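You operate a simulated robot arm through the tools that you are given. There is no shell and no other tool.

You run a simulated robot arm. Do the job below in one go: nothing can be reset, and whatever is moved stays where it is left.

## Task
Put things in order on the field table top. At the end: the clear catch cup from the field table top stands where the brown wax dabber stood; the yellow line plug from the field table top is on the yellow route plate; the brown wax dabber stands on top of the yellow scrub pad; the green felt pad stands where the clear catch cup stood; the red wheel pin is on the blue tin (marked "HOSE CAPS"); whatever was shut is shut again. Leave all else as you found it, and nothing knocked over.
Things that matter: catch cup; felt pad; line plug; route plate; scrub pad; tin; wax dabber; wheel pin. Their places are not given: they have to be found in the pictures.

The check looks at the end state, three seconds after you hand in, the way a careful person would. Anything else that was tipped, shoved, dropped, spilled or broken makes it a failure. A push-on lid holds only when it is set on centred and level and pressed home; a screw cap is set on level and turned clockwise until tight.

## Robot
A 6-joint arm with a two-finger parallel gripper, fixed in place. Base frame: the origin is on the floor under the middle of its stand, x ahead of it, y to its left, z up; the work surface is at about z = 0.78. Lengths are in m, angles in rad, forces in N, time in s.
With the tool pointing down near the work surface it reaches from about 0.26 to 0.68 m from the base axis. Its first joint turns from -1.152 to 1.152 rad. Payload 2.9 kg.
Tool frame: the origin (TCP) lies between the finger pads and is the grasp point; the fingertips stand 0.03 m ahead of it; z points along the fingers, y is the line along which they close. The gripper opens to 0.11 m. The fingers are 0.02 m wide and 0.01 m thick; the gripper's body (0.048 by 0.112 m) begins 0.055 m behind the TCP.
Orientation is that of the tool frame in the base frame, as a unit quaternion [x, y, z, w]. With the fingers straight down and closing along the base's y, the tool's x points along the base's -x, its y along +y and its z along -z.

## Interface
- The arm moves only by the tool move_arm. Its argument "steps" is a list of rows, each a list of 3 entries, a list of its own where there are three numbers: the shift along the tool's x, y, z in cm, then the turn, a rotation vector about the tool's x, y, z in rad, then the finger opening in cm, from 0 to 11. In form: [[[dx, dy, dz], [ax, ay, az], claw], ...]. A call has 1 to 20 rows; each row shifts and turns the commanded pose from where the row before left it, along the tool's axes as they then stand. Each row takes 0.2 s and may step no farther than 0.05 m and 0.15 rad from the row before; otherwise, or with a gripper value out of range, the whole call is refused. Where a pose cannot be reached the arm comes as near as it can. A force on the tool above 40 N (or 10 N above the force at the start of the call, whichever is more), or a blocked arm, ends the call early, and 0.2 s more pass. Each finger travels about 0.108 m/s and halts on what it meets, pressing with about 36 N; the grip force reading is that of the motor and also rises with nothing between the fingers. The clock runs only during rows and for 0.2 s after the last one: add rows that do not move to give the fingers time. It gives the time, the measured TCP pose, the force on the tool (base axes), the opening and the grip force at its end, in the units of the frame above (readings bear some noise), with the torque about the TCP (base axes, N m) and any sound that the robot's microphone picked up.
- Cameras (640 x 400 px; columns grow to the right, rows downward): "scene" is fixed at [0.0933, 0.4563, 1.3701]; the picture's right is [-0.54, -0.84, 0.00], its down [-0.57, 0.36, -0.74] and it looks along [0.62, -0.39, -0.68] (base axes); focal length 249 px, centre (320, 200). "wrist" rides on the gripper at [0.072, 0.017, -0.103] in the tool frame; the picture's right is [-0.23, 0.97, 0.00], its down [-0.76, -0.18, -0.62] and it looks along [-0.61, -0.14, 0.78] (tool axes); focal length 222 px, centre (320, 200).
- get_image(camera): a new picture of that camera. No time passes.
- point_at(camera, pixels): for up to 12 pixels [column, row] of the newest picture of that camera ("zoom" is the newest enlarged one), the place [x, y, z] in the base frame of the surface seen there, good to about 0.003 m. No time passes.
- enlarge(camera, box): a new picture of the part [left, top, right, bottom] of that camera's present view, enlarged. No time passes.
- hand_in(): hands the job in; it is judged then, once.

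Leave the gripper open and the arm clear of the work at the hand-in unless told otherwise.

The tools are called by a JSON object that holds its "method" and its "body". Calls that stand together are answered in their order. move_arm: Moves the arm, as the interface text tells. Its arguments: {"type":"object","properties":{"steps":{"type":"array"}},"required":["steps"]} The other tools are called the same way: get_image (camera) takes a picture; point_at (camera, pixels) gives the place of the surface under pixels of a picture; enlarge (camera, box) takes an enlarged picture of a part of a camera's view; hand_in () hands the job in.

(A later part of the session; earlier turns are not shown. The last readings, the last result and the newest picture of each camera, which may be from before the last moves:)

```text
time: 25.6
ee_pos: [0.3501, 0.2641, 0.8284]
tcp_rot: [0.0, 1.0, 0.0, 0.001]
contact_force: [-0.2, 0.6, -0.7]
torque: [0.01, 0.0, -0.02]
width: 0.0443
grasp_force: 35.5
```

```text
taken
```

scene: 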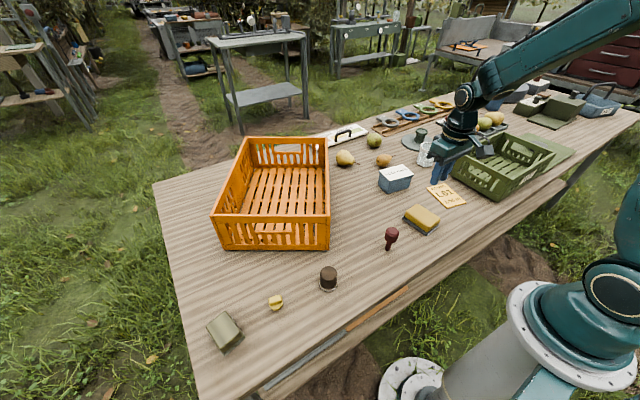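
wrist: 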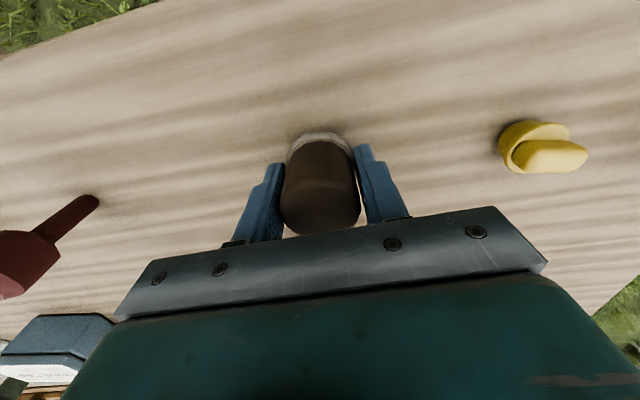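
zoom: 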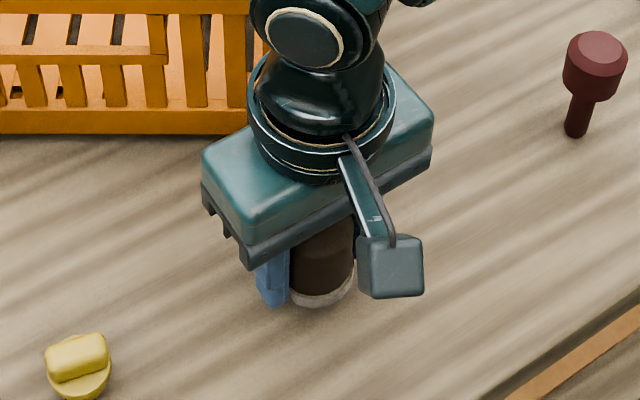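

It stays in the grip (width still 4.43 cm, same place in the wrist picture). I keep lifting gently.

{"method": "move_arm", "body": {"steps": [[[0, 0, -0.4], [0, 0, 0], 2], [[0, 0, -0.6], [0, 0, 0], 2], [[0, 0, -0.8], [0, 0, 0], 2], [[0, 0, -1], [0, 0, 0], 2], [[0, 0, -1], [0, 0, 0], 2], [[0, 0, -1], [0, 0, 0], 2], [[0, 0, -1], [0, 0, 0], 2], [[0, 0, -1], [0, 0, 0], 2], [[0, 0, -1], [0, 0, 0], 2], [[0, 0, -1], [0, 0, 0], 2], [[0, 0, -1], [0, 0, 0], 2], [[0, 0, -0.8], [0, 0, 0], 2], [[0, 0, -0.5], [0, 0, 0], 2], [[0, 0, 0], [0, 0, 0], 2]]}}

{"method": "get_image", "body": {"camera": "wrist"}}

{"method": "enlarge", "body": {"camera": "scene", "box": [270, 180, 390, 300]}}

```text
time: 28.6
ee_pos: [0.3524, 0.2628, 0.9388]
tcp_rot: [-0.001, 1.0, 0.0, 0.0]
contact_force: [-0.1, -0.3, -0.8]
torque: [0.01, 0.0, 0.0]
width: 0.0443
grasp_force: 36.1
```

```text
taken
```

wrist: 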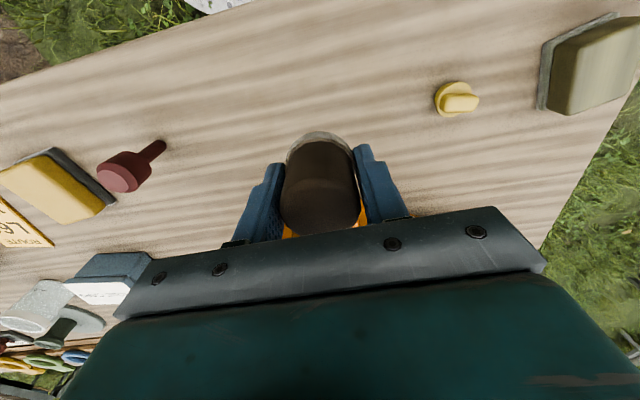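

```text
3.33 times, centred on (330, 240) of scene
```

zoom: 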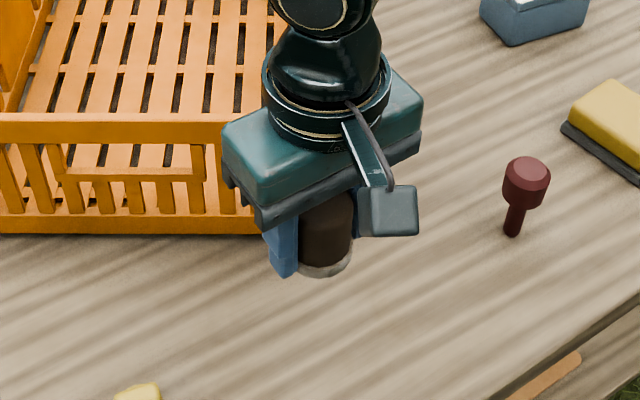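

Held firmly. I carry it to above the pad at (0.367,-0.0997), starting and ending gently.

{"method": "move_arm", "body": {"steps": [[[-0.12, -1, 0], [0, 0, 0], 2], [[-0.12, -2, 0], [0, 0, 0], 2], [[-0.12, -3, 0], [0, 0, 0], 2], [[-0.12, -3, 0], [0, 0, 0], 2], [[-0.12, -3, 0], [0, 0, 0], 2], [[-0.12, -3, 0], [0, 0, 0], 2], [[-0.12, -3, 0], [0, 0, 0], 2], [[-0.12, -3, 0], [0, 0, 0], 2], [[-0.12, -3, 0], [0, 0, 0], 2], [[-0.12, -3, 0], [0, 0, 0], 2], [[-0.12, -3, 0], [0, 0, 0], 2], [[-0.12, -3, 0], [0, 0, 0], 2], [[-0.12, -2, 0], [0, 0, 0], 2], [[-0.12, -1.48, 0], [0, 0, 0], 2], [[0, 0, 0], [0, 0, 0], 2], [[0, 0, 0], [0, 0, 0], 2]]}}

{"method": "get_image", "body": {"camera": "wrist"}}

{"method": "enlarge", "body": {"camera": "scene", "box": [370, 130, 490, 250]}}

```text
time: 32.0
ee_pos: [0.3675, -0.1015, 0.9409]
tcp_rot: [0.0, 1.0, -0.001, 0.0]
contact_force: [-0.3, 0.3, 0.4]
torque: [0.03, 0.01, 0.01]
width: 0.0443
grasp_force: 36.2
```

```text
taken
```

wrist: 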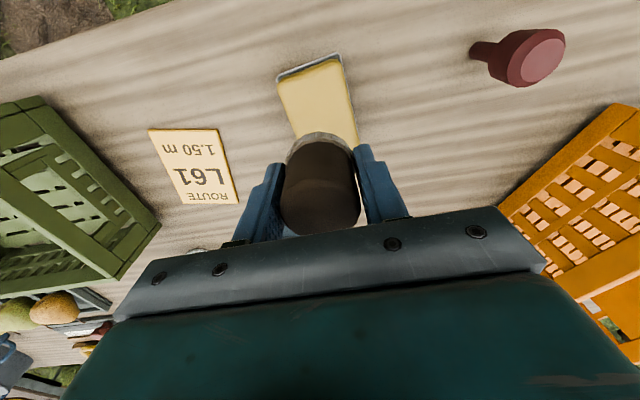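

```text
3.33 times, centred on (430, 190) of scene
```

zoom: 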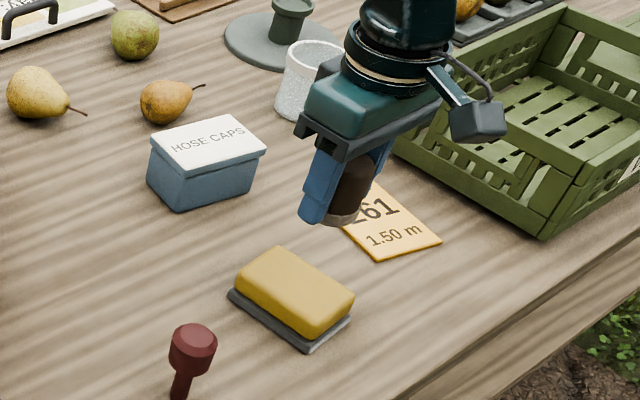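

It is above the pad. I lower it 7.5 cm, then check before the last centimetre.

{"method": "move_arm", "body": {"steps": [[[0, 0, 1], [0, 0, 0], 2], [[0, 0, 1.5], [0, 0, 0], 2], [[0, 0, 1.5], [0, 0, 0], 2], [[0, 0, 1.5], [0, 0, 0], 2], [[0, 0, 1], [0, 0, 0], 2], [[0, 0, 0.7], [0, 0, 0], 2], [[0, 0, 0.3], [0, 0, 0], 2], [[0, 0, 0], [0, 0, 0], 2]]}}

{"method": "enlarge", "body": {"camera": "scene", "box": [380, 150, 470, 240]}}

{"method": "get_image", "body": {"camera": "wrist"}}

```text
time: 33.8
ee_pos: [0.3667, -0.099, 0.8643]
tcp_rot: [0.0, 1.0, -0.001, 0.0]
contact_force: [0.4, -0.2, -0.4]
torque: [-0.02, -0.02, 0.02]
width: 0.0443
grasp_force: 35.7
```

```text
4.44 times, centred on (425, 195) of scene
```

zoom: 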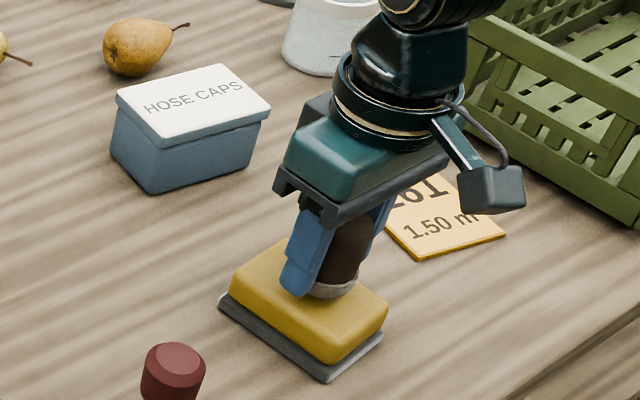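

```text
taken
```

wrist: 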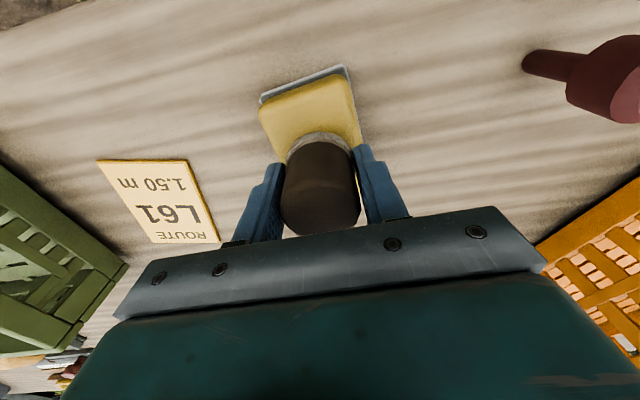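

The dabber's ring hovers about 1 cm above the pad and the projected position agrees with the pad's centre. I lower 0.9 cm in small rows and read the force.

{"method": "move_arm", "body": {"steps": [[[0, 0, 0.4], [0, 0, 0], 2], [[0, 0, 0.3], [0, 0, 0], 2], [[0, 0, 0.2], [0, 0, 0], 2], [[0, 0, 0], [0, 0, 0], 2]]}}

{"method": "enlarge", "body": {"camera": "scene", "box": [390, 170, 460, 240]}}

```text
time: 34.8
ee_pos: [0.367, -0.1003, 0.8551]
tcp_rot: [0.0, 1.0, 0.0, 0.001]
contact_force: [-0.3, 0.4, -1.2]
torque: [0.01, 0.01, 0.01]
width: 0.0445
grasp_force: 35.9
```

```text
5.71 times, centred on (425, 205) of scene
```

zoom: 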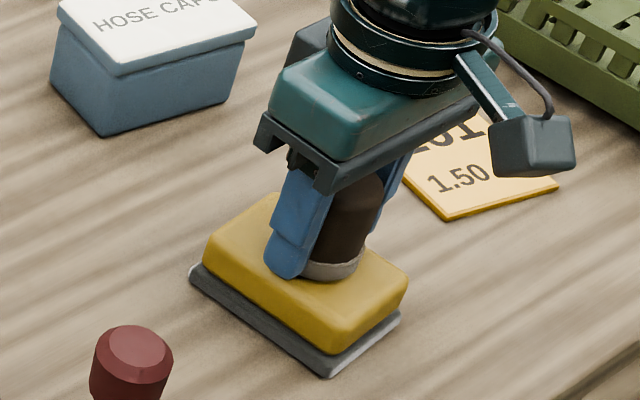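

No contact yet (force about −1 N). I go down in 0.1 cm rows.

{"method": "move_arm", "body": {"steps": [[[0, 0, 0.1], [0, 0, 0], 2], [[0, 0, 0], [0, 0, 0], 2]]}}

{"method": "move_arm", "body": {"steps": [[[0, 0, 0.1], [0, 0, 0], 2], [[0, 0, 0], [0, 0, 0], 2]]}}

```text
time: 35.4
ee_pos: [0.3664, -0.0994, 0.8532]
tcp_rot: [0.001, 1.0, -0.001, 0.0]
contact_force: [0.4, 0.2, -0.6]
torque: [-0.03, 0.03, 0.0]
width: 0.0445
grasp_force: 36.3
```

```text
time: 36.0
ee_pos: [0.3668, -0.1001, 0.8538]
tcp_rot: [0.001, 1.0, -0.001, 0.0]
contact_force: [-2.8, 2.2, 14.1]
torque: [0.1, 0.07, -0.01]
width: 0.0443
grasp_force: 36.7
```

The force reads 14 N upward: it is in contact. I back off 0.1 cm, open the fingers, wait, then look.

{"method": "move_arm", "body": {"steps": [[[0, 0, -0.08], [0, 0, 0], 2], [[0, 0, 0], [0, 0, 0], 5], [[0, 0, 0], [0, 0, 0], 6], [[0, 0, 0], [0, 0, 0], 7], [[0, 0, 0], [0, 0, 0], 7]]}}

{"method": "enlarge", "body": {"camera": "scene", "box": [390, 170, 460, 240]}}

{"method": "get_image", "body": {"camera": "wrist"}}

```text
time: 37.2
ee_pos: [0.3686, -0.0994, 0.8531]
tcp_rot: [0.0, 1.0, 0.0, 0.0]
contact_force: [0.7, -0.3, 0.0]
torque: [-0.01, -0.02, 0.04]
width: 0.0703
grasp_force: 0.1
```

```text
5.71 times, centred on (425, 205) of scene
```

zoom: 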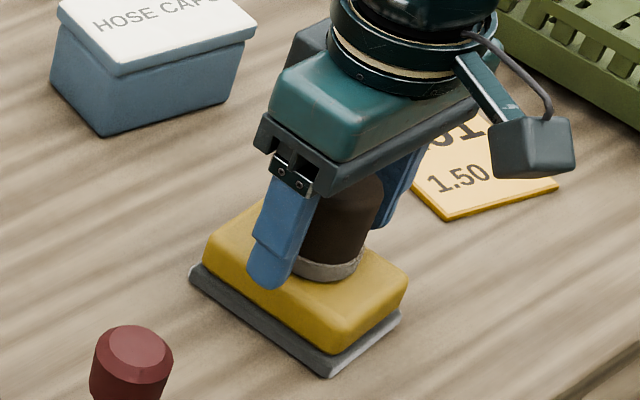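

```text
taken
```

wrist: 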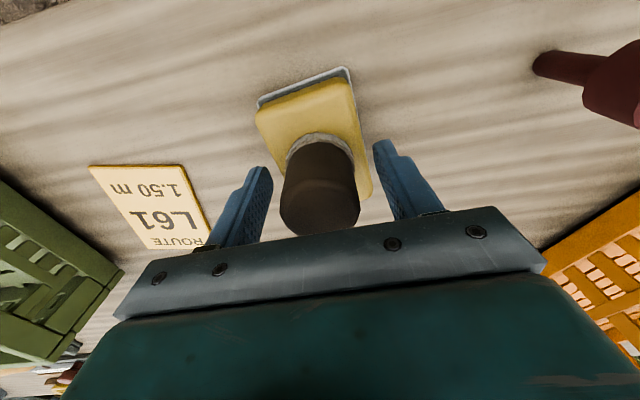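

The dabber stands upright in the middle of the pad. I rise straight up 14 cm.

{"method": "move_arm", "body": {"steps": [[[0, 0, -1], [0, 0, 0], 7], [[0, 0, -2], [0, 0, 0], 7], [[0, 0, -3], [0, 0, 0], 7], [[0, 0, -4], [0, 0, 0], 7], [[0, 0, -4], [0, 0, 0], 7], [[0, 0, 0], [0, 0, 0], 10], [[0, 0, 0], [0, 0, 0], 11]]}}

{"method": "get_image", "body": {"camera": "wrist"}}

{"method": "get_image", "body": {"camera": "scene"}}

```text
time: 38.8
ee_pos: [0.367, -0.0987, 0.9949]
tcp_rot: [-0.001, 1.0, 0.0, 0.0]
contact_force: [-0.3, 0.0, -0.2]
torque: [0.0, 0.0, 0.0]
width: 0.1101
grasp_force: 0.0
```

```text
taken
```

wrist: 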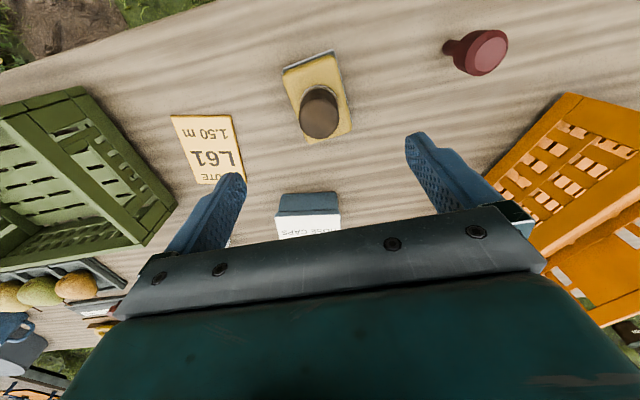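

```text
taken
```

scene: 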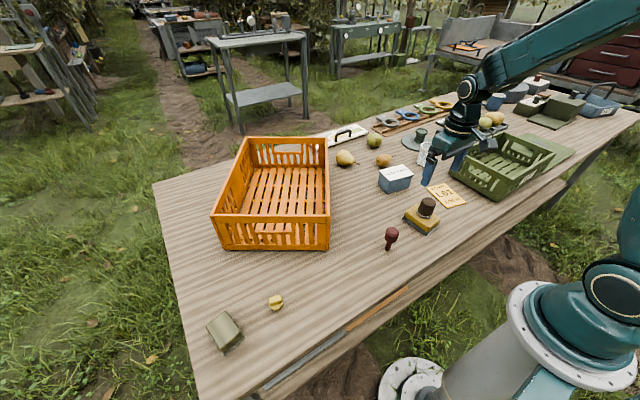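

The dabber stands on the pad at (427,207) in the scene. Next is the cup. I move to about (0.50,-0.32) at height 0.99, turn the gripper 0.57 rad so it faces radially, and tilt it 0.3 rad outward for reach.

{"method": "move_arm", "body": {"steps": [[[-2.2, -3.67, 0], [0, 0, 0], 11], [[-2.2, -3.67, 0], [0, 0, 0], 11], [[-2.2, -3.67, 0], [0, 0, 0], 11], [[-2.2, -3.67, 0], [0, 0, 0], 11], [[-2.2, -3.67, 0], [0, 0, 0], 11], [[-2.2, -3.67, 0], [0, 0, 0], 11], [[0, 0, 0], [0, 0, 0.1425], 11], [[0, 0, 0], [0, 0, 0.1425], 11], [[0, 0, 0], [0, 0, 0.1425], 11], [[0, 0, 0], [0, 0, 0.1425], 11], [[0, 0, 0], [0, -0.15, 0], 11], [[0, 0, 0], [0, -0.15, 0], 11], [[0, 0, 0], [0, 0, 0], 11], [[0, 0, 0], [0, 0, 0], 11]]}}

{"method": "get_image", "body": {"camera": "wrist"}}

{"method": "get_image", "body": {"camera": "scene"}}

```text
time: 41.8
ee_pos: [0.4993, -0.3193, 0.994]
tcp_rot: [0.278, 0.949, -0.042, 0.144]
contact_force: [-0.6, 0.2, -0.6]
torque: [0.02, -0.01, -0.02]
width: 0.1101
grasp_force: 0.0
```

```text
taken
```

wrist: 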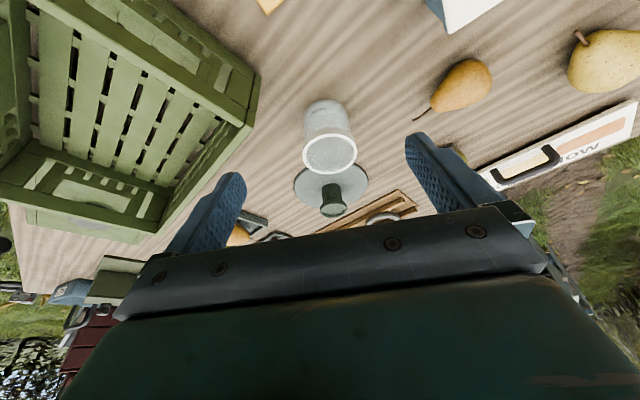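

```text
taken
```

scene: 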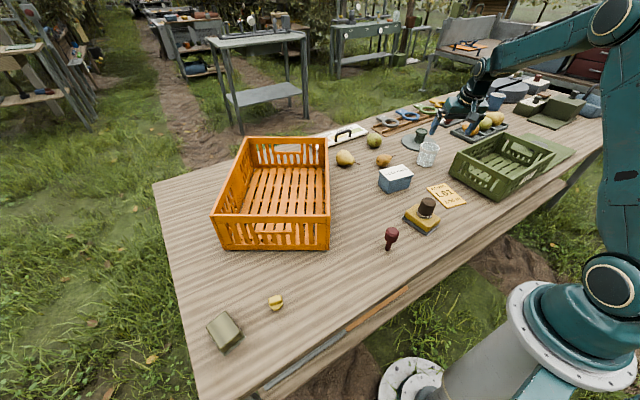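

The tilt is right: the tool axis points outward and down. The cup is at (330,135). I enlarge and measure its rim, the crate edge and the disc.

{"method": "enlarge", "body": {"camera": "wrist", "box": [280, 80, 390, 220]}}

{"method": "point_at", "body": {"camera": "wrist", "pixels": [[304.5, 153], [329, 135], [356, 151], [331, 170], [315, 140], [345, 138], [308, 108], [322, 101], [340, 105], [245, 125], [258, 75], [200, 195]]}}

{"method": "point_at", "body": {"camera": "wrist", "pixels": [[296, 185], [310, 205], [365, 180], [355, 200], [332, 205], [248, 110], [236, 140], [210, 160]]}}

```text
2.86 times, centred on (335, 150) of wrist
```

zoom: 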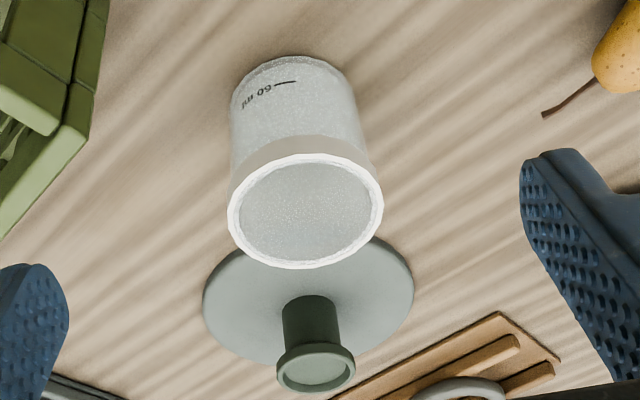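

```text
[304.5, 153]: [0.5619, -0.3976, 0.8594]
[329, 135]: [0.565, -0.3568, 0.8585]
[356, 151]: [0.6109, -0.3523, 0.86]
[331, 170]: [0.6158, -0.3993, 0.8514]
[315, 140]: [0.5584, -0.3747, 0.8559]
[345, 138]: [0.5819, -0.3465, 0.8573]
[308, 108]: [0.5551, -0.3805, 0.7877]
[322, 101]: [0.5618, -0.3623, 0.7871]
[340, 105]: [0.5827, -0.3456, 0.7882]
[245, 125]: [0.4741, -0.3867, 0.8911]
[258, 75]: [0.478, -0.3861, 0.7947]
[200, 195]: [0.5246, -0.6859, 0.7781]
```

```text
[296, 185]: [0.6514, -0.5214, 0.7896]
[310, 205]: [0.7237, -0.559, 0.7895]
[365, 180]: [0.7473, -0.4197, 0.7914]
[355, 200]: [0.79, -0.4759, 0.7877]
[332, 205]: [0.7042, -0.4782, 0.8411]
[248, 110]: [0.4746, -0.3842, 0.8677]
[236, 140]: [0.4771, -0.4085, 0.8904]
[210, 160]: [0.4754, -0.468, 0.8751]
```

The rim fits a circle centred at (0.590,-0.379), and the crate wall at x≈0.475 is clear. I move outward 10.9 cm at this height to be above the cup, then check that the arm really gets there.

{"method": "move_arm", "body": {"steps": [[[-2.594, 0, 0.802], [0, 0, 0], 11], [[-2.594, 0, 0.802], [0, 0, 0], 11], [[-2.594, 0, 0.802], [0, 0, 0], 11], [[-2.594, -0.06, 0.802], [0, 0, 0], 11], [[0, 0, 0], [0, 0, 0], 11], [[0, 0, 0], [0, 0, 0], 11]]}}

{"method": "get_image", "body": {"camera": "wrist"}}

```text
time: 43.2
ee_pos: [0.5911, -0.3786, 0.9945]
tcp_rot: [0.278, 0.949, -0.042, 0.143]
contact_force: [0.1, 0.4, -0.2]
torque: [-0.01, 0.02, -0.01]
width: 0.1103
grasp_force: 0.0
```

```text
taken
```

wrist: 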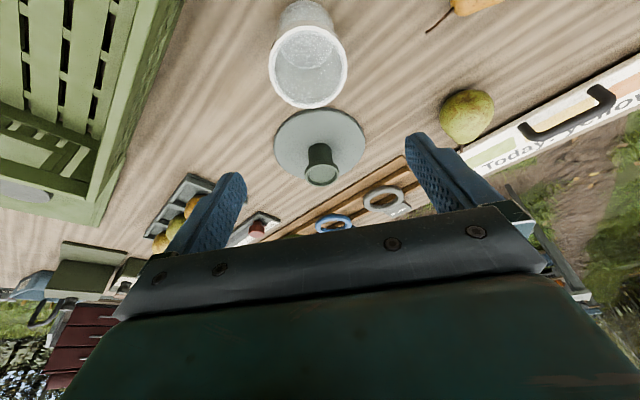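

The arm reaches it. I go straight down 10 cm, so the tips stay just above the rim, and check alignment.

{"method": "move_arm", "body": {"steps": [[[0.739, 0, 2.388], [0, 0, 0], 11], [[0.739, 0, 2.388], [0, 0, 0], 11], [[0.739, 0, 2.388], [0, 0, 0], 11], [[0.739, 0, 2.388], [0, 0, 0], 11], [[0, 0, 0], [0, 0, 0], 11], [[0, 0, 0], [0, 0, 0], 11]]}}

{"method": "get_image", "body": {"camera": "wrist"}}

{"method": "enlarge", "body": {"camera": "scene", "box": [370, 100, 490, 200]}}

```text
time: 44.6
ee_pos: [0.5898, -0.3796, 0.8945]
tcp_rot: [0.278, 0.949, -0.042, 0.143]
contact_force: [-0.5, 0.5, -0.1]
torque: [-0.03, 0.01, -0.01]
width: 0.1099
grasp_force: 0.1
```

```text
taken
```

wrist: 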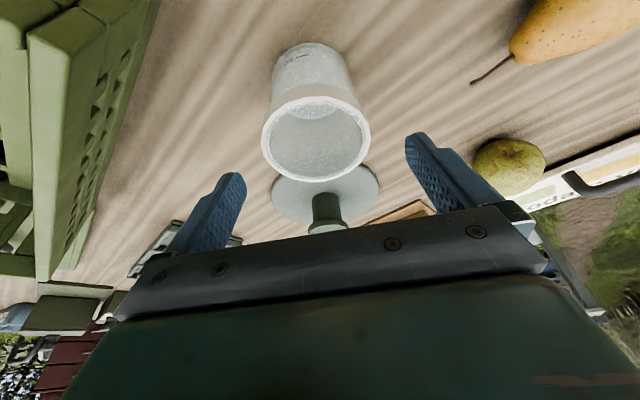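

```text
4.00 times, centred on (430, 150) of scene
```

zoom: 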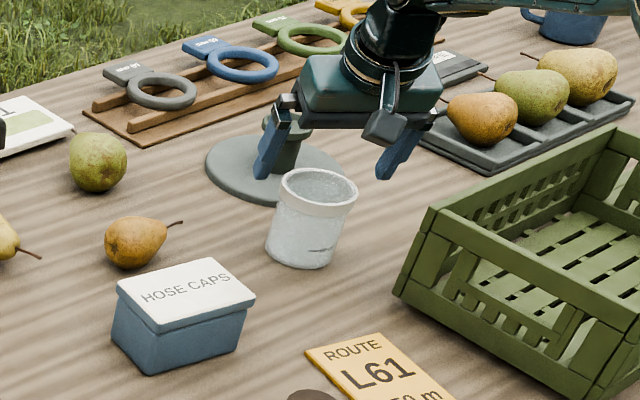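

Both fingers straddle the cup evenly. I go down 5.2 cm more and then close gently on the rim.

{"method": "move_arm", "body": {"steps": [[[0.517, 0, 1.672], [0, 0, 0], 11], [[0.517, 0, 1.672], [0, 0, 0], 11], [[0.503, 0, 1.624], [0, 0, 0], 11], [[0, 0, 0], [0, 0, 0], 11], [[0, 0, 0], [0, 0, 0], 9.5], [[0, 0, 0], [0, 0, 0], 8.5]]}}

{"method": "get_image", "body": {"camera": "wrist"}}

```text
time: 46.0
ee_pos: [0.5895, -0.3796, 0.8418]
tcp_rot: [0.278, 0.949, -0.042, 0.143]
contact_force: [1.3, 0.0, -0.6]
torque: [-0.01, 0.01, -0.03]
width: 0.0851
grasp_force: 0.0
```

```text
taken
```

wrist: 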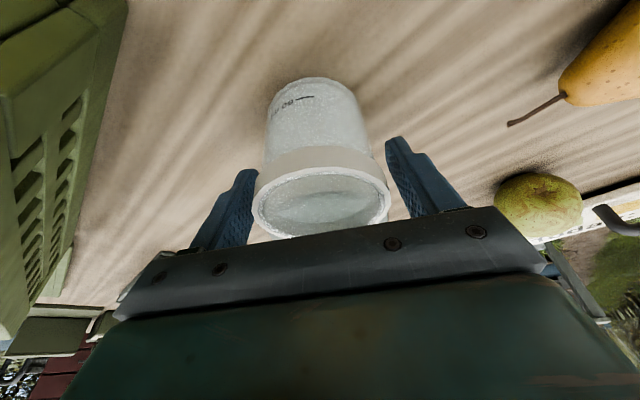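

The fingers straddle the rim with little room left. I close on it.

{"method": "move_arm", "body": {"steps": [[[0, 0, 0], [0, 0, 0], 7.8], [[0, 0, 0], [0, 0, 0], 7.2], [[0, 0, 0], [0, 0, 0], 6.8], [[0, 0, 0], [0, 0, 0], 6.2], [[0, 0, 0], [0, 0, 0], 6.2], [[0, 0, 0], [0, 0, 0], 6.2]]}}

{"method": "get_image", "body": {"camera": "wrist"}}

```text
time: 47.4
ee_pos: [0.5905, -0.3802, 0.8411]
tcp_rot: [0.278, 0.949, -0.042, 0.143]
contact_force: [-0.1, -0.3, 0.4]
torque: [0.02, 0.01, 0.01]
width: 0.0668
grasp_force: 36.3
```

```text
taken
```

wrist: 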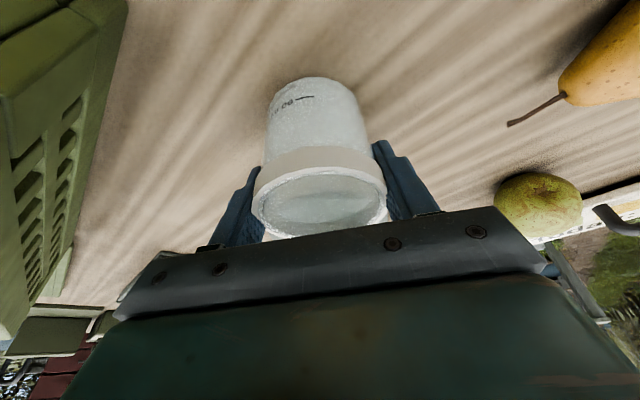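

The grip holds at 6.68 cm. I lift slowly straight up and look.

{"method": "move_arm", "body": {"steps": [[[-0.059, 0, -0.191], [0, 0, 0], 6], [[-0.089, 0, -0.287], [0, 0, 0], 6], [[-0.089, 0, -0.287], [0, 0, 0], 6], [[-0.089, 0, -0.287], [0, 0, 0], 6], [[-0.089, 0, -0.287], [0, 0, 0], 6], [[-0.089, 0, -0.287], [0, 0, 0], 6], [[0, 0, 0], [0, 0, 0], 6]]}}

{"method": "get_image", "body": {"camera": "wrist"}}

{"method": "enlarge", "body": {"camera": "scene", "box": [380, 110, 470, 190]}}

```text
time: 49.0
ee_pos: [0.5905, -0.3784, 0.859]
tcp_rot: [0.278, 0.949, -0.043, 0.143]
contact_force: [0.7, 0.3, -1.1]
torque: [0.06, 0.0, 0.02]
width: 0.0668
grasp_force: 35.6
```

```text
taken
```

wrist: 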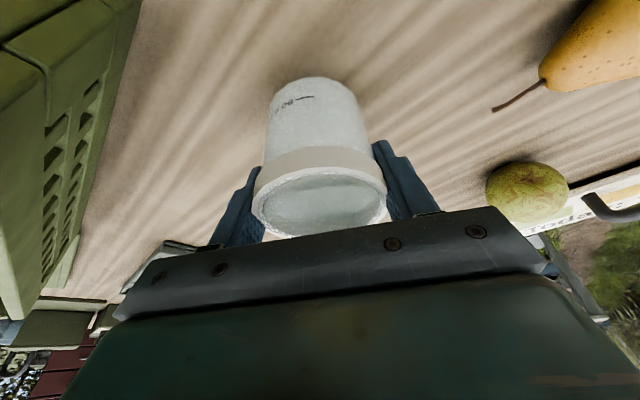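

```text
5.00 times, centred on (425, 150) of scene
```

zoom: 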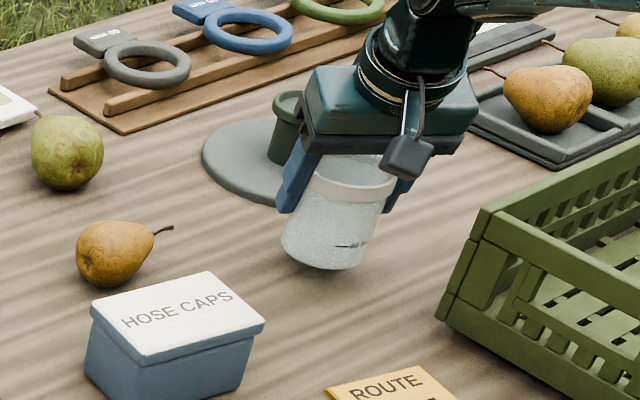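

The cup is held upright and clear of the table. I lift 14 cm more, gently.

{"method": "move_arm", "body": {"steps": [[[-0.148, 0, -0.478], [0, 0, 0], 6], [[-0.296, 0, -0.955], [0, 0, 0], 6], [[-0.443, 0, -1.433], [0, 0, 0], 6], [[-0.443, 0, -1.433], [0, 0, 0], 6], [[-0.443, 0, -1.433], [0, 0, 0], 6], [[-0.443, 0, -1.433], [0, 0, 0], 6], [[-0.443, 0, -1.433], [0, 0, 0], 6], [[-0.443, 0, -1.433], [0, 0, 0], 6], [[-0.443, 0, -1.433], [0, 0, 0], 6], [[-0.443, 0, -1.433], [0, 0, 0], 6], [[-0.148, 0, -0.478], [0, 0, 0], 6], [[0, 0, 0], [0, 0, 0], 6]]}}

{"method": "get_image", "body": {"camera": "scene"}}

```text
time: 51.6
ee_pos: [0.5897, -0.3795, 0.9982]
tcp_rot: [0.277, 0.949, -0.042, 0.143]
contact_force: [0.5, 0.9, -0.1]
torque: [0.01, 0.02, 0.01]
width: 0.0665
grasp_force: 35.9
```

```text
taken
```

scene: 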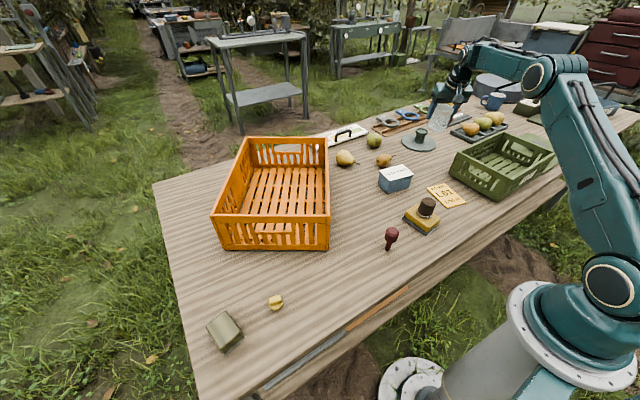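

Still held. I pull inward 12 cm, then turn the gripper back about the vertical by 0.57 rad, which keeps the cup upright.

{"method": "move_arm", "body": {"steps": [[[0.955, 0, -0.296], [0, 0, 0], 6], [[1.911, 0, -0.591], [0, 0, 0], 6], [[2.388, 0, -0.739], [0, 0, 0], 6], [[2.388, 0, -0.739], [0, 0, 0], 6], [[1.911, 0, -0.591], [0, 0, 0], 6], [[1.433, 0, -0.443], [0, 0, 0], 6], [[0.478, 0, -0.148], [0, 0, 0], 6], [[0, 0, 0], [-0.0211, 0, -0.0681], 6], [[0, 0, 0], [-0.0316, 0, -0.1022], 6], [[0, 0, 0], [-0.0316, 0, -0.1022], 6], [[0, 0, 0], [-0.0316, 0, -0.1022], 6], [[0, 0, 0], [-0.0316, 0, -0.1022], 6], [[0, 0, 0], [-0.0194, 0, -0.0676], 6], [[0, 0, 0], [0, 0, 0], 6], [[0, 0, 0], [0, 0, 0], 6]]}}

{"method": "get_image", "body": {"camera": "wrist"}}

{"method": "get_image", "body": {"camera": "scene"}}

```text
time: 54.8
ee_pos: [0.4894, -0.314, 0.9992]
tcp_rot: [-0.002, 0.989, -0.001, 0.15]
contact_force: [-0.3, -0.7, -0.7]
torque: [0.03, -0.02, 0.0]
width: 0.0668
grasp_force: 36.4
```

```text
taken
```

wrist: 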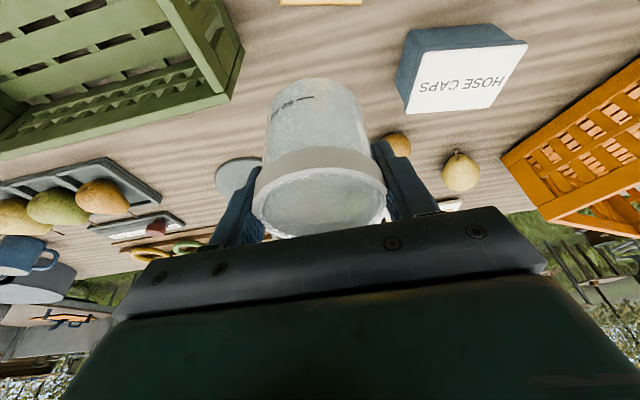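

```text
taken
```

scene: 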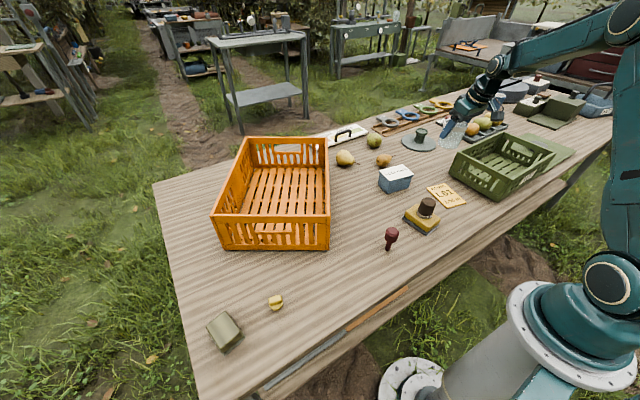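

The cup stays upright and the gripper is back at zero yaw with 0.3 rad tilt. I carry it slowly across toward (0.3485,0.2605).

{"method": "move_arm", "body": {"steps": [[[0.497, 1, -0.154], [0, 0, 0], 6], [[0.497, 2.2, -0.154], [0, 0, 0], 6], [[0.497, 2.2, -0.154], [0, 0, 0], 6], [[0.497, 2.2, -0.154], [0, 0, 0], 6], [[0.497, 2.2, -0.154], [0, 0, 0], 6], [[0.497, 2.2, -0.154], [0, 0, 0], 6], [[0.497, 2.2, -0.154], [0, 0, 0], 6], [[0.497, 2.2, -0.154], [0, 0, 0], 6], [[0.497, 2.2, -0.154], [0, 0, 0], 6], [[0.497, 2.2, -0.154], [0, 0, 0], 6], [[0.497, 2.2, -0.154], [0, 0, 0], 6], [[0.497, 2.2, -0.154], [0, 0, 0], 6], [[0.497, 2.2, -0.154], [0, 0, 0], 6], [[0.497, 2.2, -0.154], [0, 0, 0], 6]]}}

{"method": "move_arm", "body": {"steps": [[[0.497, 2.2, -0.154], [0, 0, 0], 6], [[0.497, 2.2, -0.154], [0, 0, 0], 6], [[0.497, 2.2, -0.154], [0, 0, 0], 6], [[0.497, 2.2, -0.154], [0, 0, 0], 6], [[0.497, 2.2, -0.154], [0, 0, 0], 6], [[0.497, 2.2, -0.154], [0, 0, 0], 6], [[0.497, 2.2, -0.154], [0, 0, 0], 6], [[0.497, 2.2, -0.154], [0, 0, 0], 6], [[0.497, 2.2, -0.154], [0, 0, 0], 6], [[0.497, 2.2, -0.154], [0, 0, 0], 6], [[0.497, 2.2, -0.154], [0, 0, 0], 6], [[0.497, 2.2, -0.154], [0, 0, 0], 6], [[0.497, 1.47, -0.154], [0, 0, 0], 6], [[0, 0, 0], [0, 0, 0], 6], [[0, 0, 0], [0, 0, 0], 6]]}}

{"method": "get_image", "body": {"camera": "wrist"}}

{"method": "get_image", "body": {"camera": "scene"}}

```text
time: 57.8
ee_pos: [0.4154, -0.0183, 0.9986]
tcp_rot: [0.001, 0.989, -0.001, 0.149]
contact_force: [-0.8, -0.3, -0.9]
torque: [-0.01, 0.0, 0.01]
width: 0.0667
grasp_force: 36.2
```

```text
time: 61.0
ee_pos: [0.3495, 0.2612, 0.9994]
tcp_rot: [0.0, 0.989, -0.001, 0.15]
contact_force: [0.1, 0.0, -0.4]
torque: [0.0, -0.02, -0.01]
width: 0.0664
grasp_force: 36.3
```

```text
taken
```

wrist: 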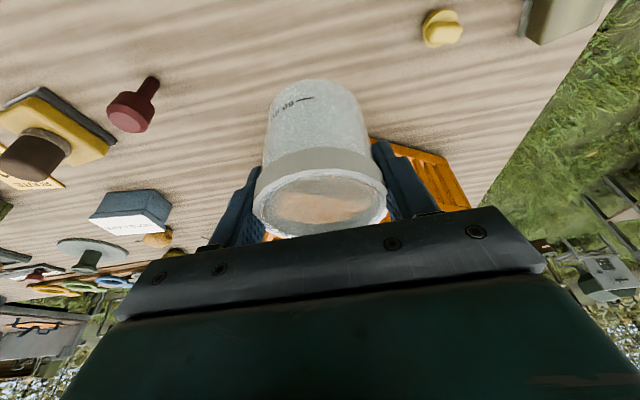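

```text
taken
```

scene: 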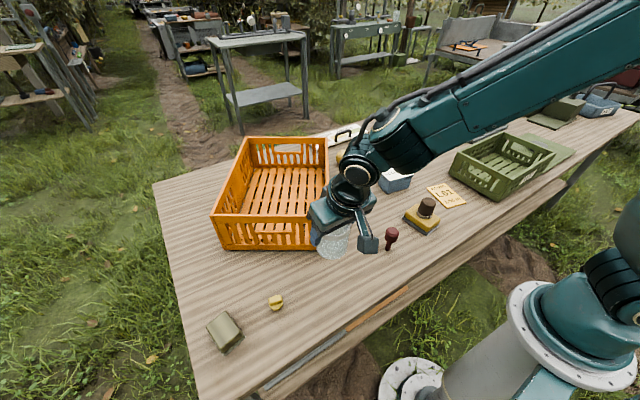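

The cup hangs above the dabber's old place. I lower it 15.1 cm with gentle ends, to about 0.5 cm above the table.

{"method": "move_arm", "body": {"steps": [[[0.296, 0, 0.955], [0, 0, 0], 6], [[0.443, 0, 1.433], [0, 0, 0], 6], [[0.443, 0, 1.433], [0, 0, 0], 6], [[0.443, 0, 1.433], [0, 0, 0], 6], [[0.443, 0, 1.433], [0, 0, 0], 6], [[0.443, 0, 1.433], [0, 0, 0], 6], [[0.443, 0, 1.433], [0, 0, 0], 6], [[0.443, 0, 1.433], [0, 0, 0], 6], [[0.443, 0, 1.433], [0, 0, 0], 6], [[0.296, 0, 0.955], [0, 0, 0], 6], [[0.207, 0, 0.669], [0, 0, 0], 6], [[0.118, 0, 0.382], [0, 0, 0], 6], [[0, 0, 0], [0, 0, 0], 6]]}}

{"method": "enlarge", "body": {"camera": "scene", "box": [280, 220, 380, 310]}}

{"method": "get_image", "body": {"camera": "wrist"}}

```text
time: 63.8
ee_pos: [0.3475, 0.2603, 0.845]
tcp_rot: [0.001, 0.989, 0.0, 0.15]
contact_force: [0.7, -0.3, -1.0]
torque: [0.0, 0.0, -0.02]
width: 0.0666
grasp_force: 35.9
```

```text
4.44 times, centred on (330, 265) of scene
```

zoom: 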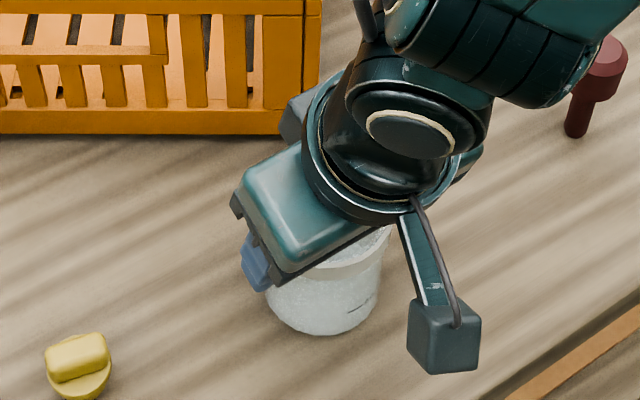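

```text
taken
```

wrist: 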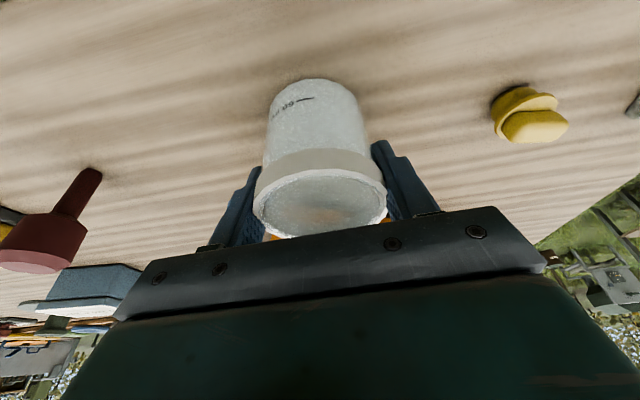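

About 0.5 cm to go. I lower 0.4 cm and then in 0.1 cm steps, reading the force.

{"method": "move_arm", "body": {"steps": [[[0.059, 0, 0.191], [0, 0, 0], 6], [[0.059, 0, 0.191], [0, 0, 0], 6], [[0, 0, 0], [0, 0, 0], 6]]}}

{"method": "move_arm", "body": {"steps": [[[0.03, 0, 0.096], [0, 0, 0], 6], [[0, 0, 0], [0, 0, 0], 6]]}}

{"method": "move_arm", "body": {"steps": [[[0.03, 0, 0.096], [0, 0, 0], 6], [[0, 0, 0], [0, 0, 0], 6]]}}

```text
time: 64.6
ee_pos: [0.3486, 0.2597, 0.8417]
tcp_rot: [0.0, 0.989, -0.001, 0.15]
contact_force: [-1.2, -1.2, 3.3]
torque: [-0.12, 0.04, -0.07]
width: 0.0667
grasp_force: 36.7
```

```text
time: 65.2
ee_pos: [0.3479, 0.2593, 0.8415]
tcp_rot: [0.0, 0.989, 0.0, 0.15]
contact_force: [-3.7, -0.6, 17.1]
torque: [-0.47, 0.12, -0.07]
width: 0.0671
grasp_force: 35.7
```

```text
time: 65.8
ee_pos: [0.3486, 0.2607, 0.8417]
tcp_rot: [-0.001, 0.988, 0.001, 0.151]
contact_force: [-6.7, -1.1, 33.9]
torque: [-0.11, -0.02, 0.0]
width: 0.0668
grasp_force: 36.2
```

The cup is on the table (34 N, a bit much). I back off 0.2 cm and open the fingers.

{"method": "move_arm", "body": {"steps": [[[-0.03, 0, -0.096], [0, 0, 0], 6], [[-0.024, 0, -0.076], [0, 0, 0], 6], [[0, 0, 0], [0, 0, 0], 6.6], [[0, 0, 0], [0, 0, 0], 7.5], [[0, 0, 0], [0, 0, 0], 8.5], [[0, 0, 0], [0, 0, 0], 9.5], [[0, 0, 0], [0, 0, 0], 9.5]]}}

{"method": "get_image", "body": {"camera": "wrist"}}

{"method": "enlarge", "body": {"camera": "scene", "box": [280, 220, 380, 310]}}

```text
time: 67.4
ee_pos: [0.3477, 0.2604, 0.842]
tcp_rot: [0.0, 0.989, 0.0, 0.149]
contact_force: [-0.4, 0.8, -0.3]
torque: [0.0, 0.01, 0.0]
width: 0.0951
grasp_force: 0.0
```

```text
taken
```

wrist: 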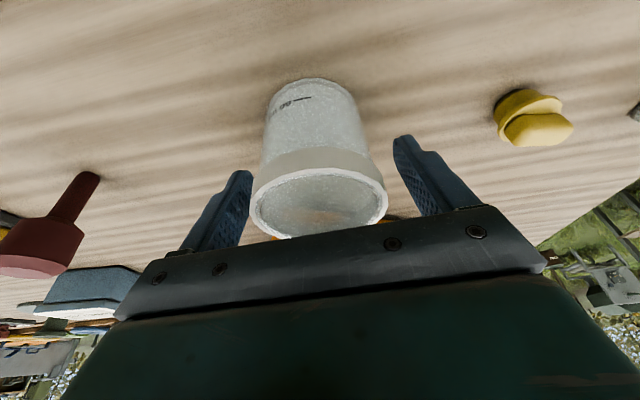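

```text
4.44 times, centred on (330, 265) of scene
```

zoom: 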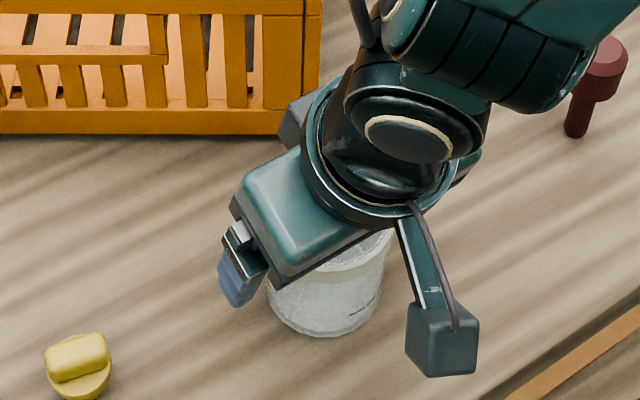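

The cup stands free. I open fully and rise straight up 14 cm.

{"method": "move_arm", "body": {"steps": [[[0, 0, 0], [0, 0, 0], 11], [[-0.296, 0, -0.955], [0, 0, 0], 11], [[-0.591, 0, -1.911], [0, 0, 0], 11], [[-0.887, 0, -2.866], [0, 0, 0], 11], [[-1.182, 0, -3.821], [0, 0, 0], 11], [[-1.182, 0, -3.821], [0, 0, 0], 11], [[0, 0, 0], [0, 0, 0], 11], [[0, 0, 0], [0, 0, 0], 11]]}}

{"method": "get_image", "body": {"camera": "wrist"}}

{"method": "get_image", "body": {"camera": "scene"}}

```text
time: 69.2
ee_pos: [0.3486, 0.2609, 0.9837]
tcp_rot: [-0.001, 0.989, 0.0, 0.149]
contact_force: [0.3, -0.3, 0.2]
torque: [-0.02, -0.01, -0.01]
width: 0.1102
grasp_force: 0.0
```

```text
taken
```

wrist: 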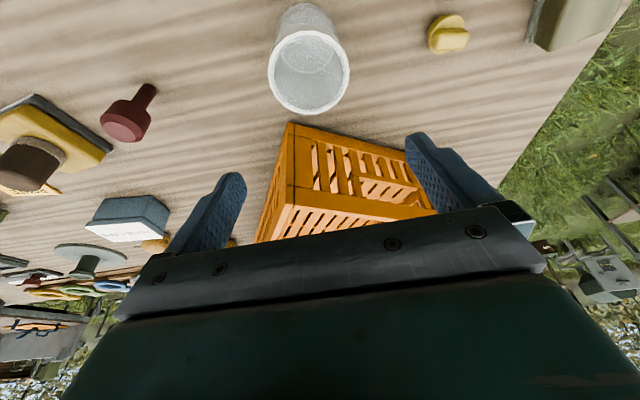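

```text
taken
```

scene: 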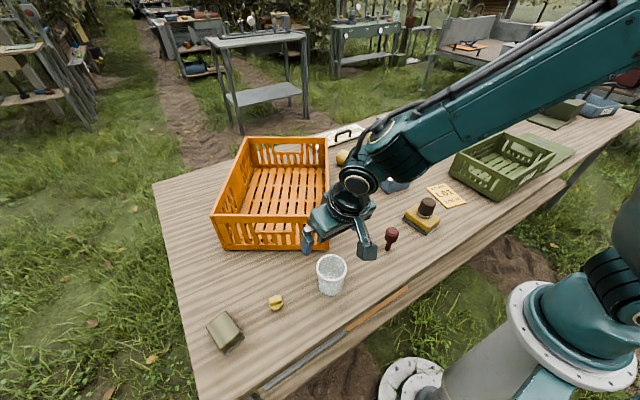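

The cup stands at the dabber's old place, shown at (331,274) in the scene. Next is the green pad. I move over it at height 0.98, keeping the 0.3 rad tilt, and turn 0.268 rad to match its sides.

{"method": "move_arm", "body": {"steps": [[[-0.245, 3.2125, 0.0758], [0, 0, 0], 11], [[-0.245, 3.2125, 0.0758], [0, 0, 0], 11], [[-0.245, 3.2125, 0.0758], [0, 0, 0], 11], [[-0.245, 3.2125, 0.0758], [0, 0, 0], 11], [[-0.245, 3.2125, 0.0758], [0, 0, 0], 11], [[-0.245, 3.2125, 0.0758], [0, 0, 0], 11], [[-0.245, 3.2125, 0.0758], [0, 0, 0], 11], [[-0.245, 3.2125, 0.0758], [0, 0, 0], 11], [[0, 0, 0], [-0.0396, 0, -0.128], 11], [[0, 0, 0], [-0.0396, 0, -0.128], 11], [[0, 0, 0], [0, 0, 0], 11], [[0, 0, 0], [0, 0, 0], 11]]}}

{"method": "get_image", "body": {"camera": "wrist"}}

{"method": "get_image", "body": {"camera": "scene"}}

```text
time: 71.8
ee_pos: [0.3685, 0.5167, 0.981]
tcp_rot: [-0.133, 0.98, 0.019, 0.147]
contact_force: [0.0, 0.2, 0.1]
torque: [0.01, -0.02, 0.01]
width: 0.1101
grasp_force: 0.1
```

```text
taken
```

wrist: 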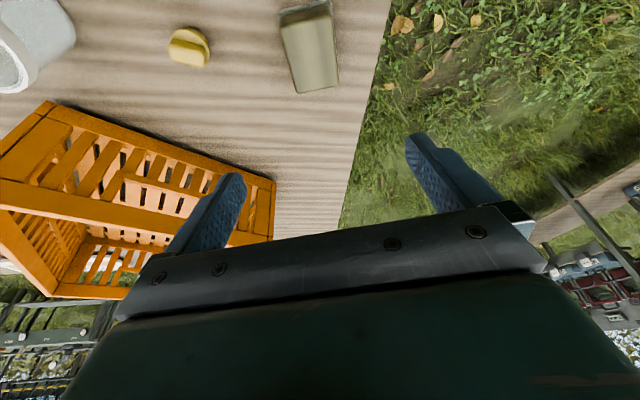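

```text
taken
```

scene: 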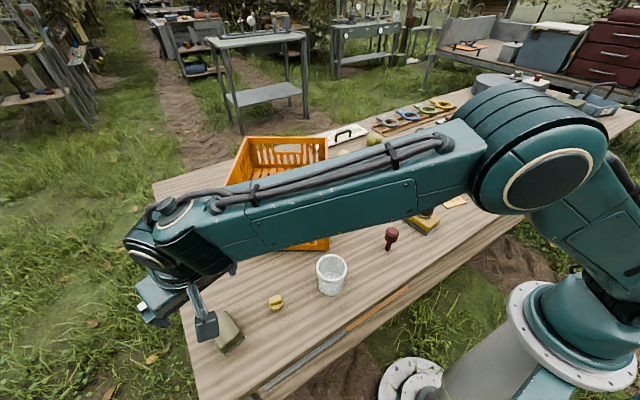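

The pad is at (310,48) and the orange crate's corner at (273,182). I enlarge the pad and probe both.

{"method": "enlarge", "body": {"camera": "wrist", "box": [260, 0, 360, 100]}}

{"method": "point_at", "body": {"camera": "wrist", "pixels": [[284, 24], [330, 12], [337, 83], [298, 91], [310, 50], [280, 14], [327, 3], [283, 35], [273, 182], [273, 235], [230, 165], [200, 150]]}}

```text
4.00 times, centred on (310, 50) of wrist
```

zoom: 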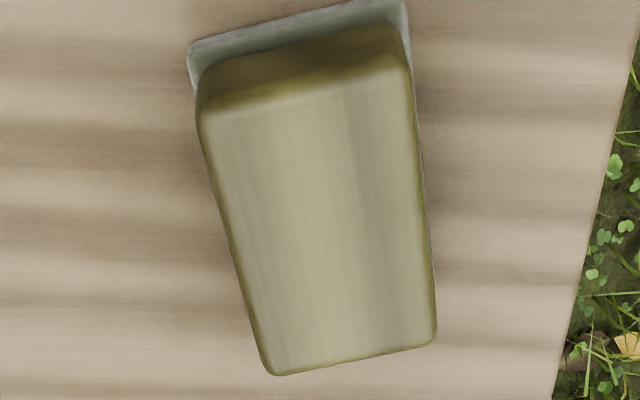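

```text
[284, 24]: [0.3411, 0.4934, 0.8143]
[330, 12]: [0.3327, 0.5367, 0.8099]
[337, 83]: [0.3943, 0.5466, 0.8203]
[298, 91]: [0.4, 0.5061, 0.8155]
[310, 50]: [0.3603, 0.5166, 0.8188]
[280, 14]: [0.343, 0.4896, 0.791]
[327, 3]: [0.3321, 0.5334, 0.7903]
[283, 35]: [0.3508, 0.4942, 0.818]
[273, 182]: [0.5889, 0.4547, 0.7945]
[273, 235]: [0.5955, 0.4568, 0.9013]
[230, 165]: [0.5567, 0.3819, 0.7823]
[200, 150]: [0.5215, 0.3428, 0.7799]
```

The pad's sides lie at about 0.21 rad, with centre near (0.3695,0.5185). I correct the yaw by 0.055 rad and go down 12 cm, then check.

{"method": "move_arm", "body": {"steps": [[[0, 0.1, 0], [0, 0, 0], 11], [[0, 0, 0], [0.0163, 0, 0.0525], 11], [[0.591, 0, 1.911], [0, 0, 0], 11], [[0.887, 0, 2.866], [0, 0, 0], 11], [[0.887, 0, 2.866], [0, 0, 0], 11], [[0.591, 0, 1.911], [0, 0, 0], 11], [[0.591, 0, 1.911], [0, 0, 0], 11], [[0, 0, 0], [0, 0, 0], 11], [[0, 0, 0], [0, 0, 0], 11]]}}

{"method": "get_image", "body": {"camera": "wrist"}}

{"method": "enlarge", "body": {"camera": "scene", "box": [150, 270, 290, 370]}}

```text
time: 73.8
ee_pos: [0.3672, 0.5187, 0.8611]
tcp_rot: [-0.104, 0.983, 0.015, 0.149]
contact_force: [-0.2, 0.2, 0.3]
torque: [-0.04, 0.01, 0.02]
width: 0.1099
grasp_force: 0.1
```

```text
taken
```

wrist: 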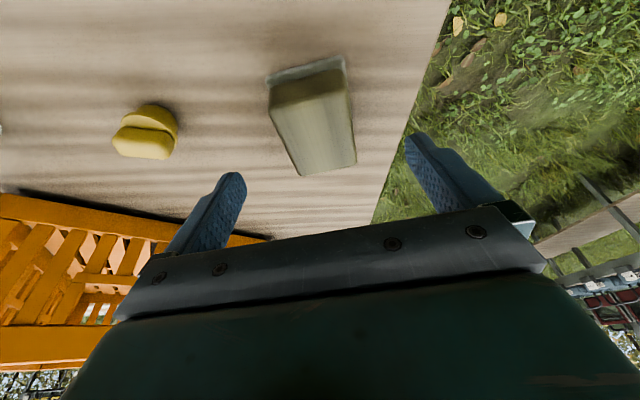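

```text
4.00 times, centred on (220, 320) of scene
```

zoom: 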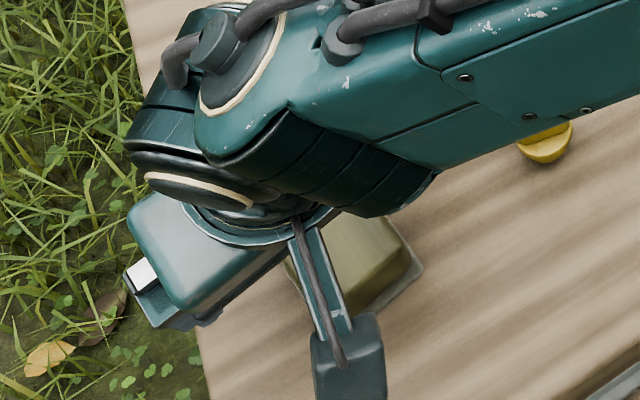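

The fingers straddle the pad. I go down 3.7 cm more and close partway, then look.

{"method": "move_arm", "body": {"steps": [[[0.443, 0, 1.433], [0, 0, 0], 11], [[0.443, 0, 1.433], [0, 0, 0], 11], [[0.207, 0, 0.669], [0, 0, 0], 9.5], [[0, 0, 0], [0, 0, 0], 8], [[0, 0, 0], [0, 0, 0], 6.5], [[0, 0, 0], [0, 0, 0], 6.5]]}}

{"method": "get_image", "body": {"camera": "wrist"}}

```text
time: 75.2
ee_pos: [0.3671, 0.5194, 0.8235]
tcp_rot: [-0.105, 0.983, 0.015, 0.149]
contact_force: [0.4, 0.4, 0.4]
torque: [0.03, -0.01, -0.01]
width: 0.0648
grasp_force: 0.0
```

```text
taken
```

wrist: 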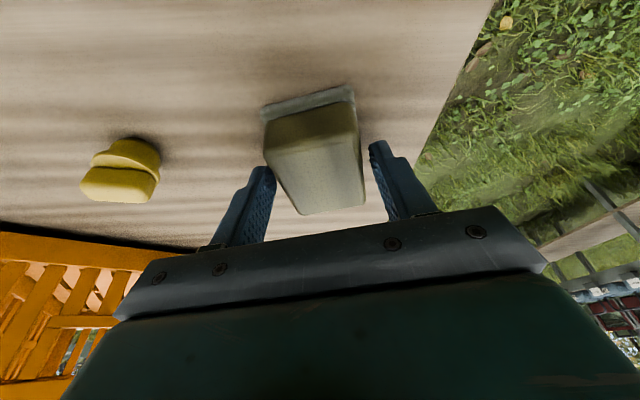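

Looks centred. I close on the pad's body.

{"method": "move_arm", "body": {"steps": [[[0, 0, 0], [0, 0, 0], 5.5], [[0, 0, 0], [0, 0, 0], 4.8], [[0, 0, 0], [0, 0, 0], 4], [[0, 0, 0], [0, 0, 0], 3], [[0, 0, 0], [0, 0, 0], 3], [[0, 0, 0], [0, 0, 0], 3]]}}

{"method": "get_image", "body": {"camera": "wrist"}}

```text
time: 76.6
ee_pos: [0.3681, 0.5185, 0.8243]
tcp_rot: [-0.104, 0.983, 0.015, 0.15]
contact_force: [0.0, 1.0, 0.1]
torque: [0.07, 0.0, -0.01]
width: 0.0493
grasp_force: 36.5
```

```text
taken
```

wrist: 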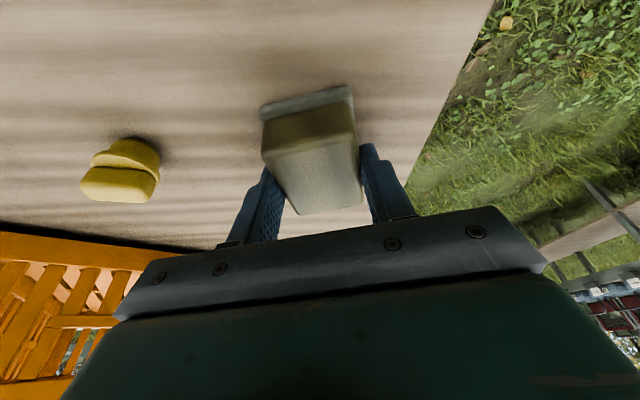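

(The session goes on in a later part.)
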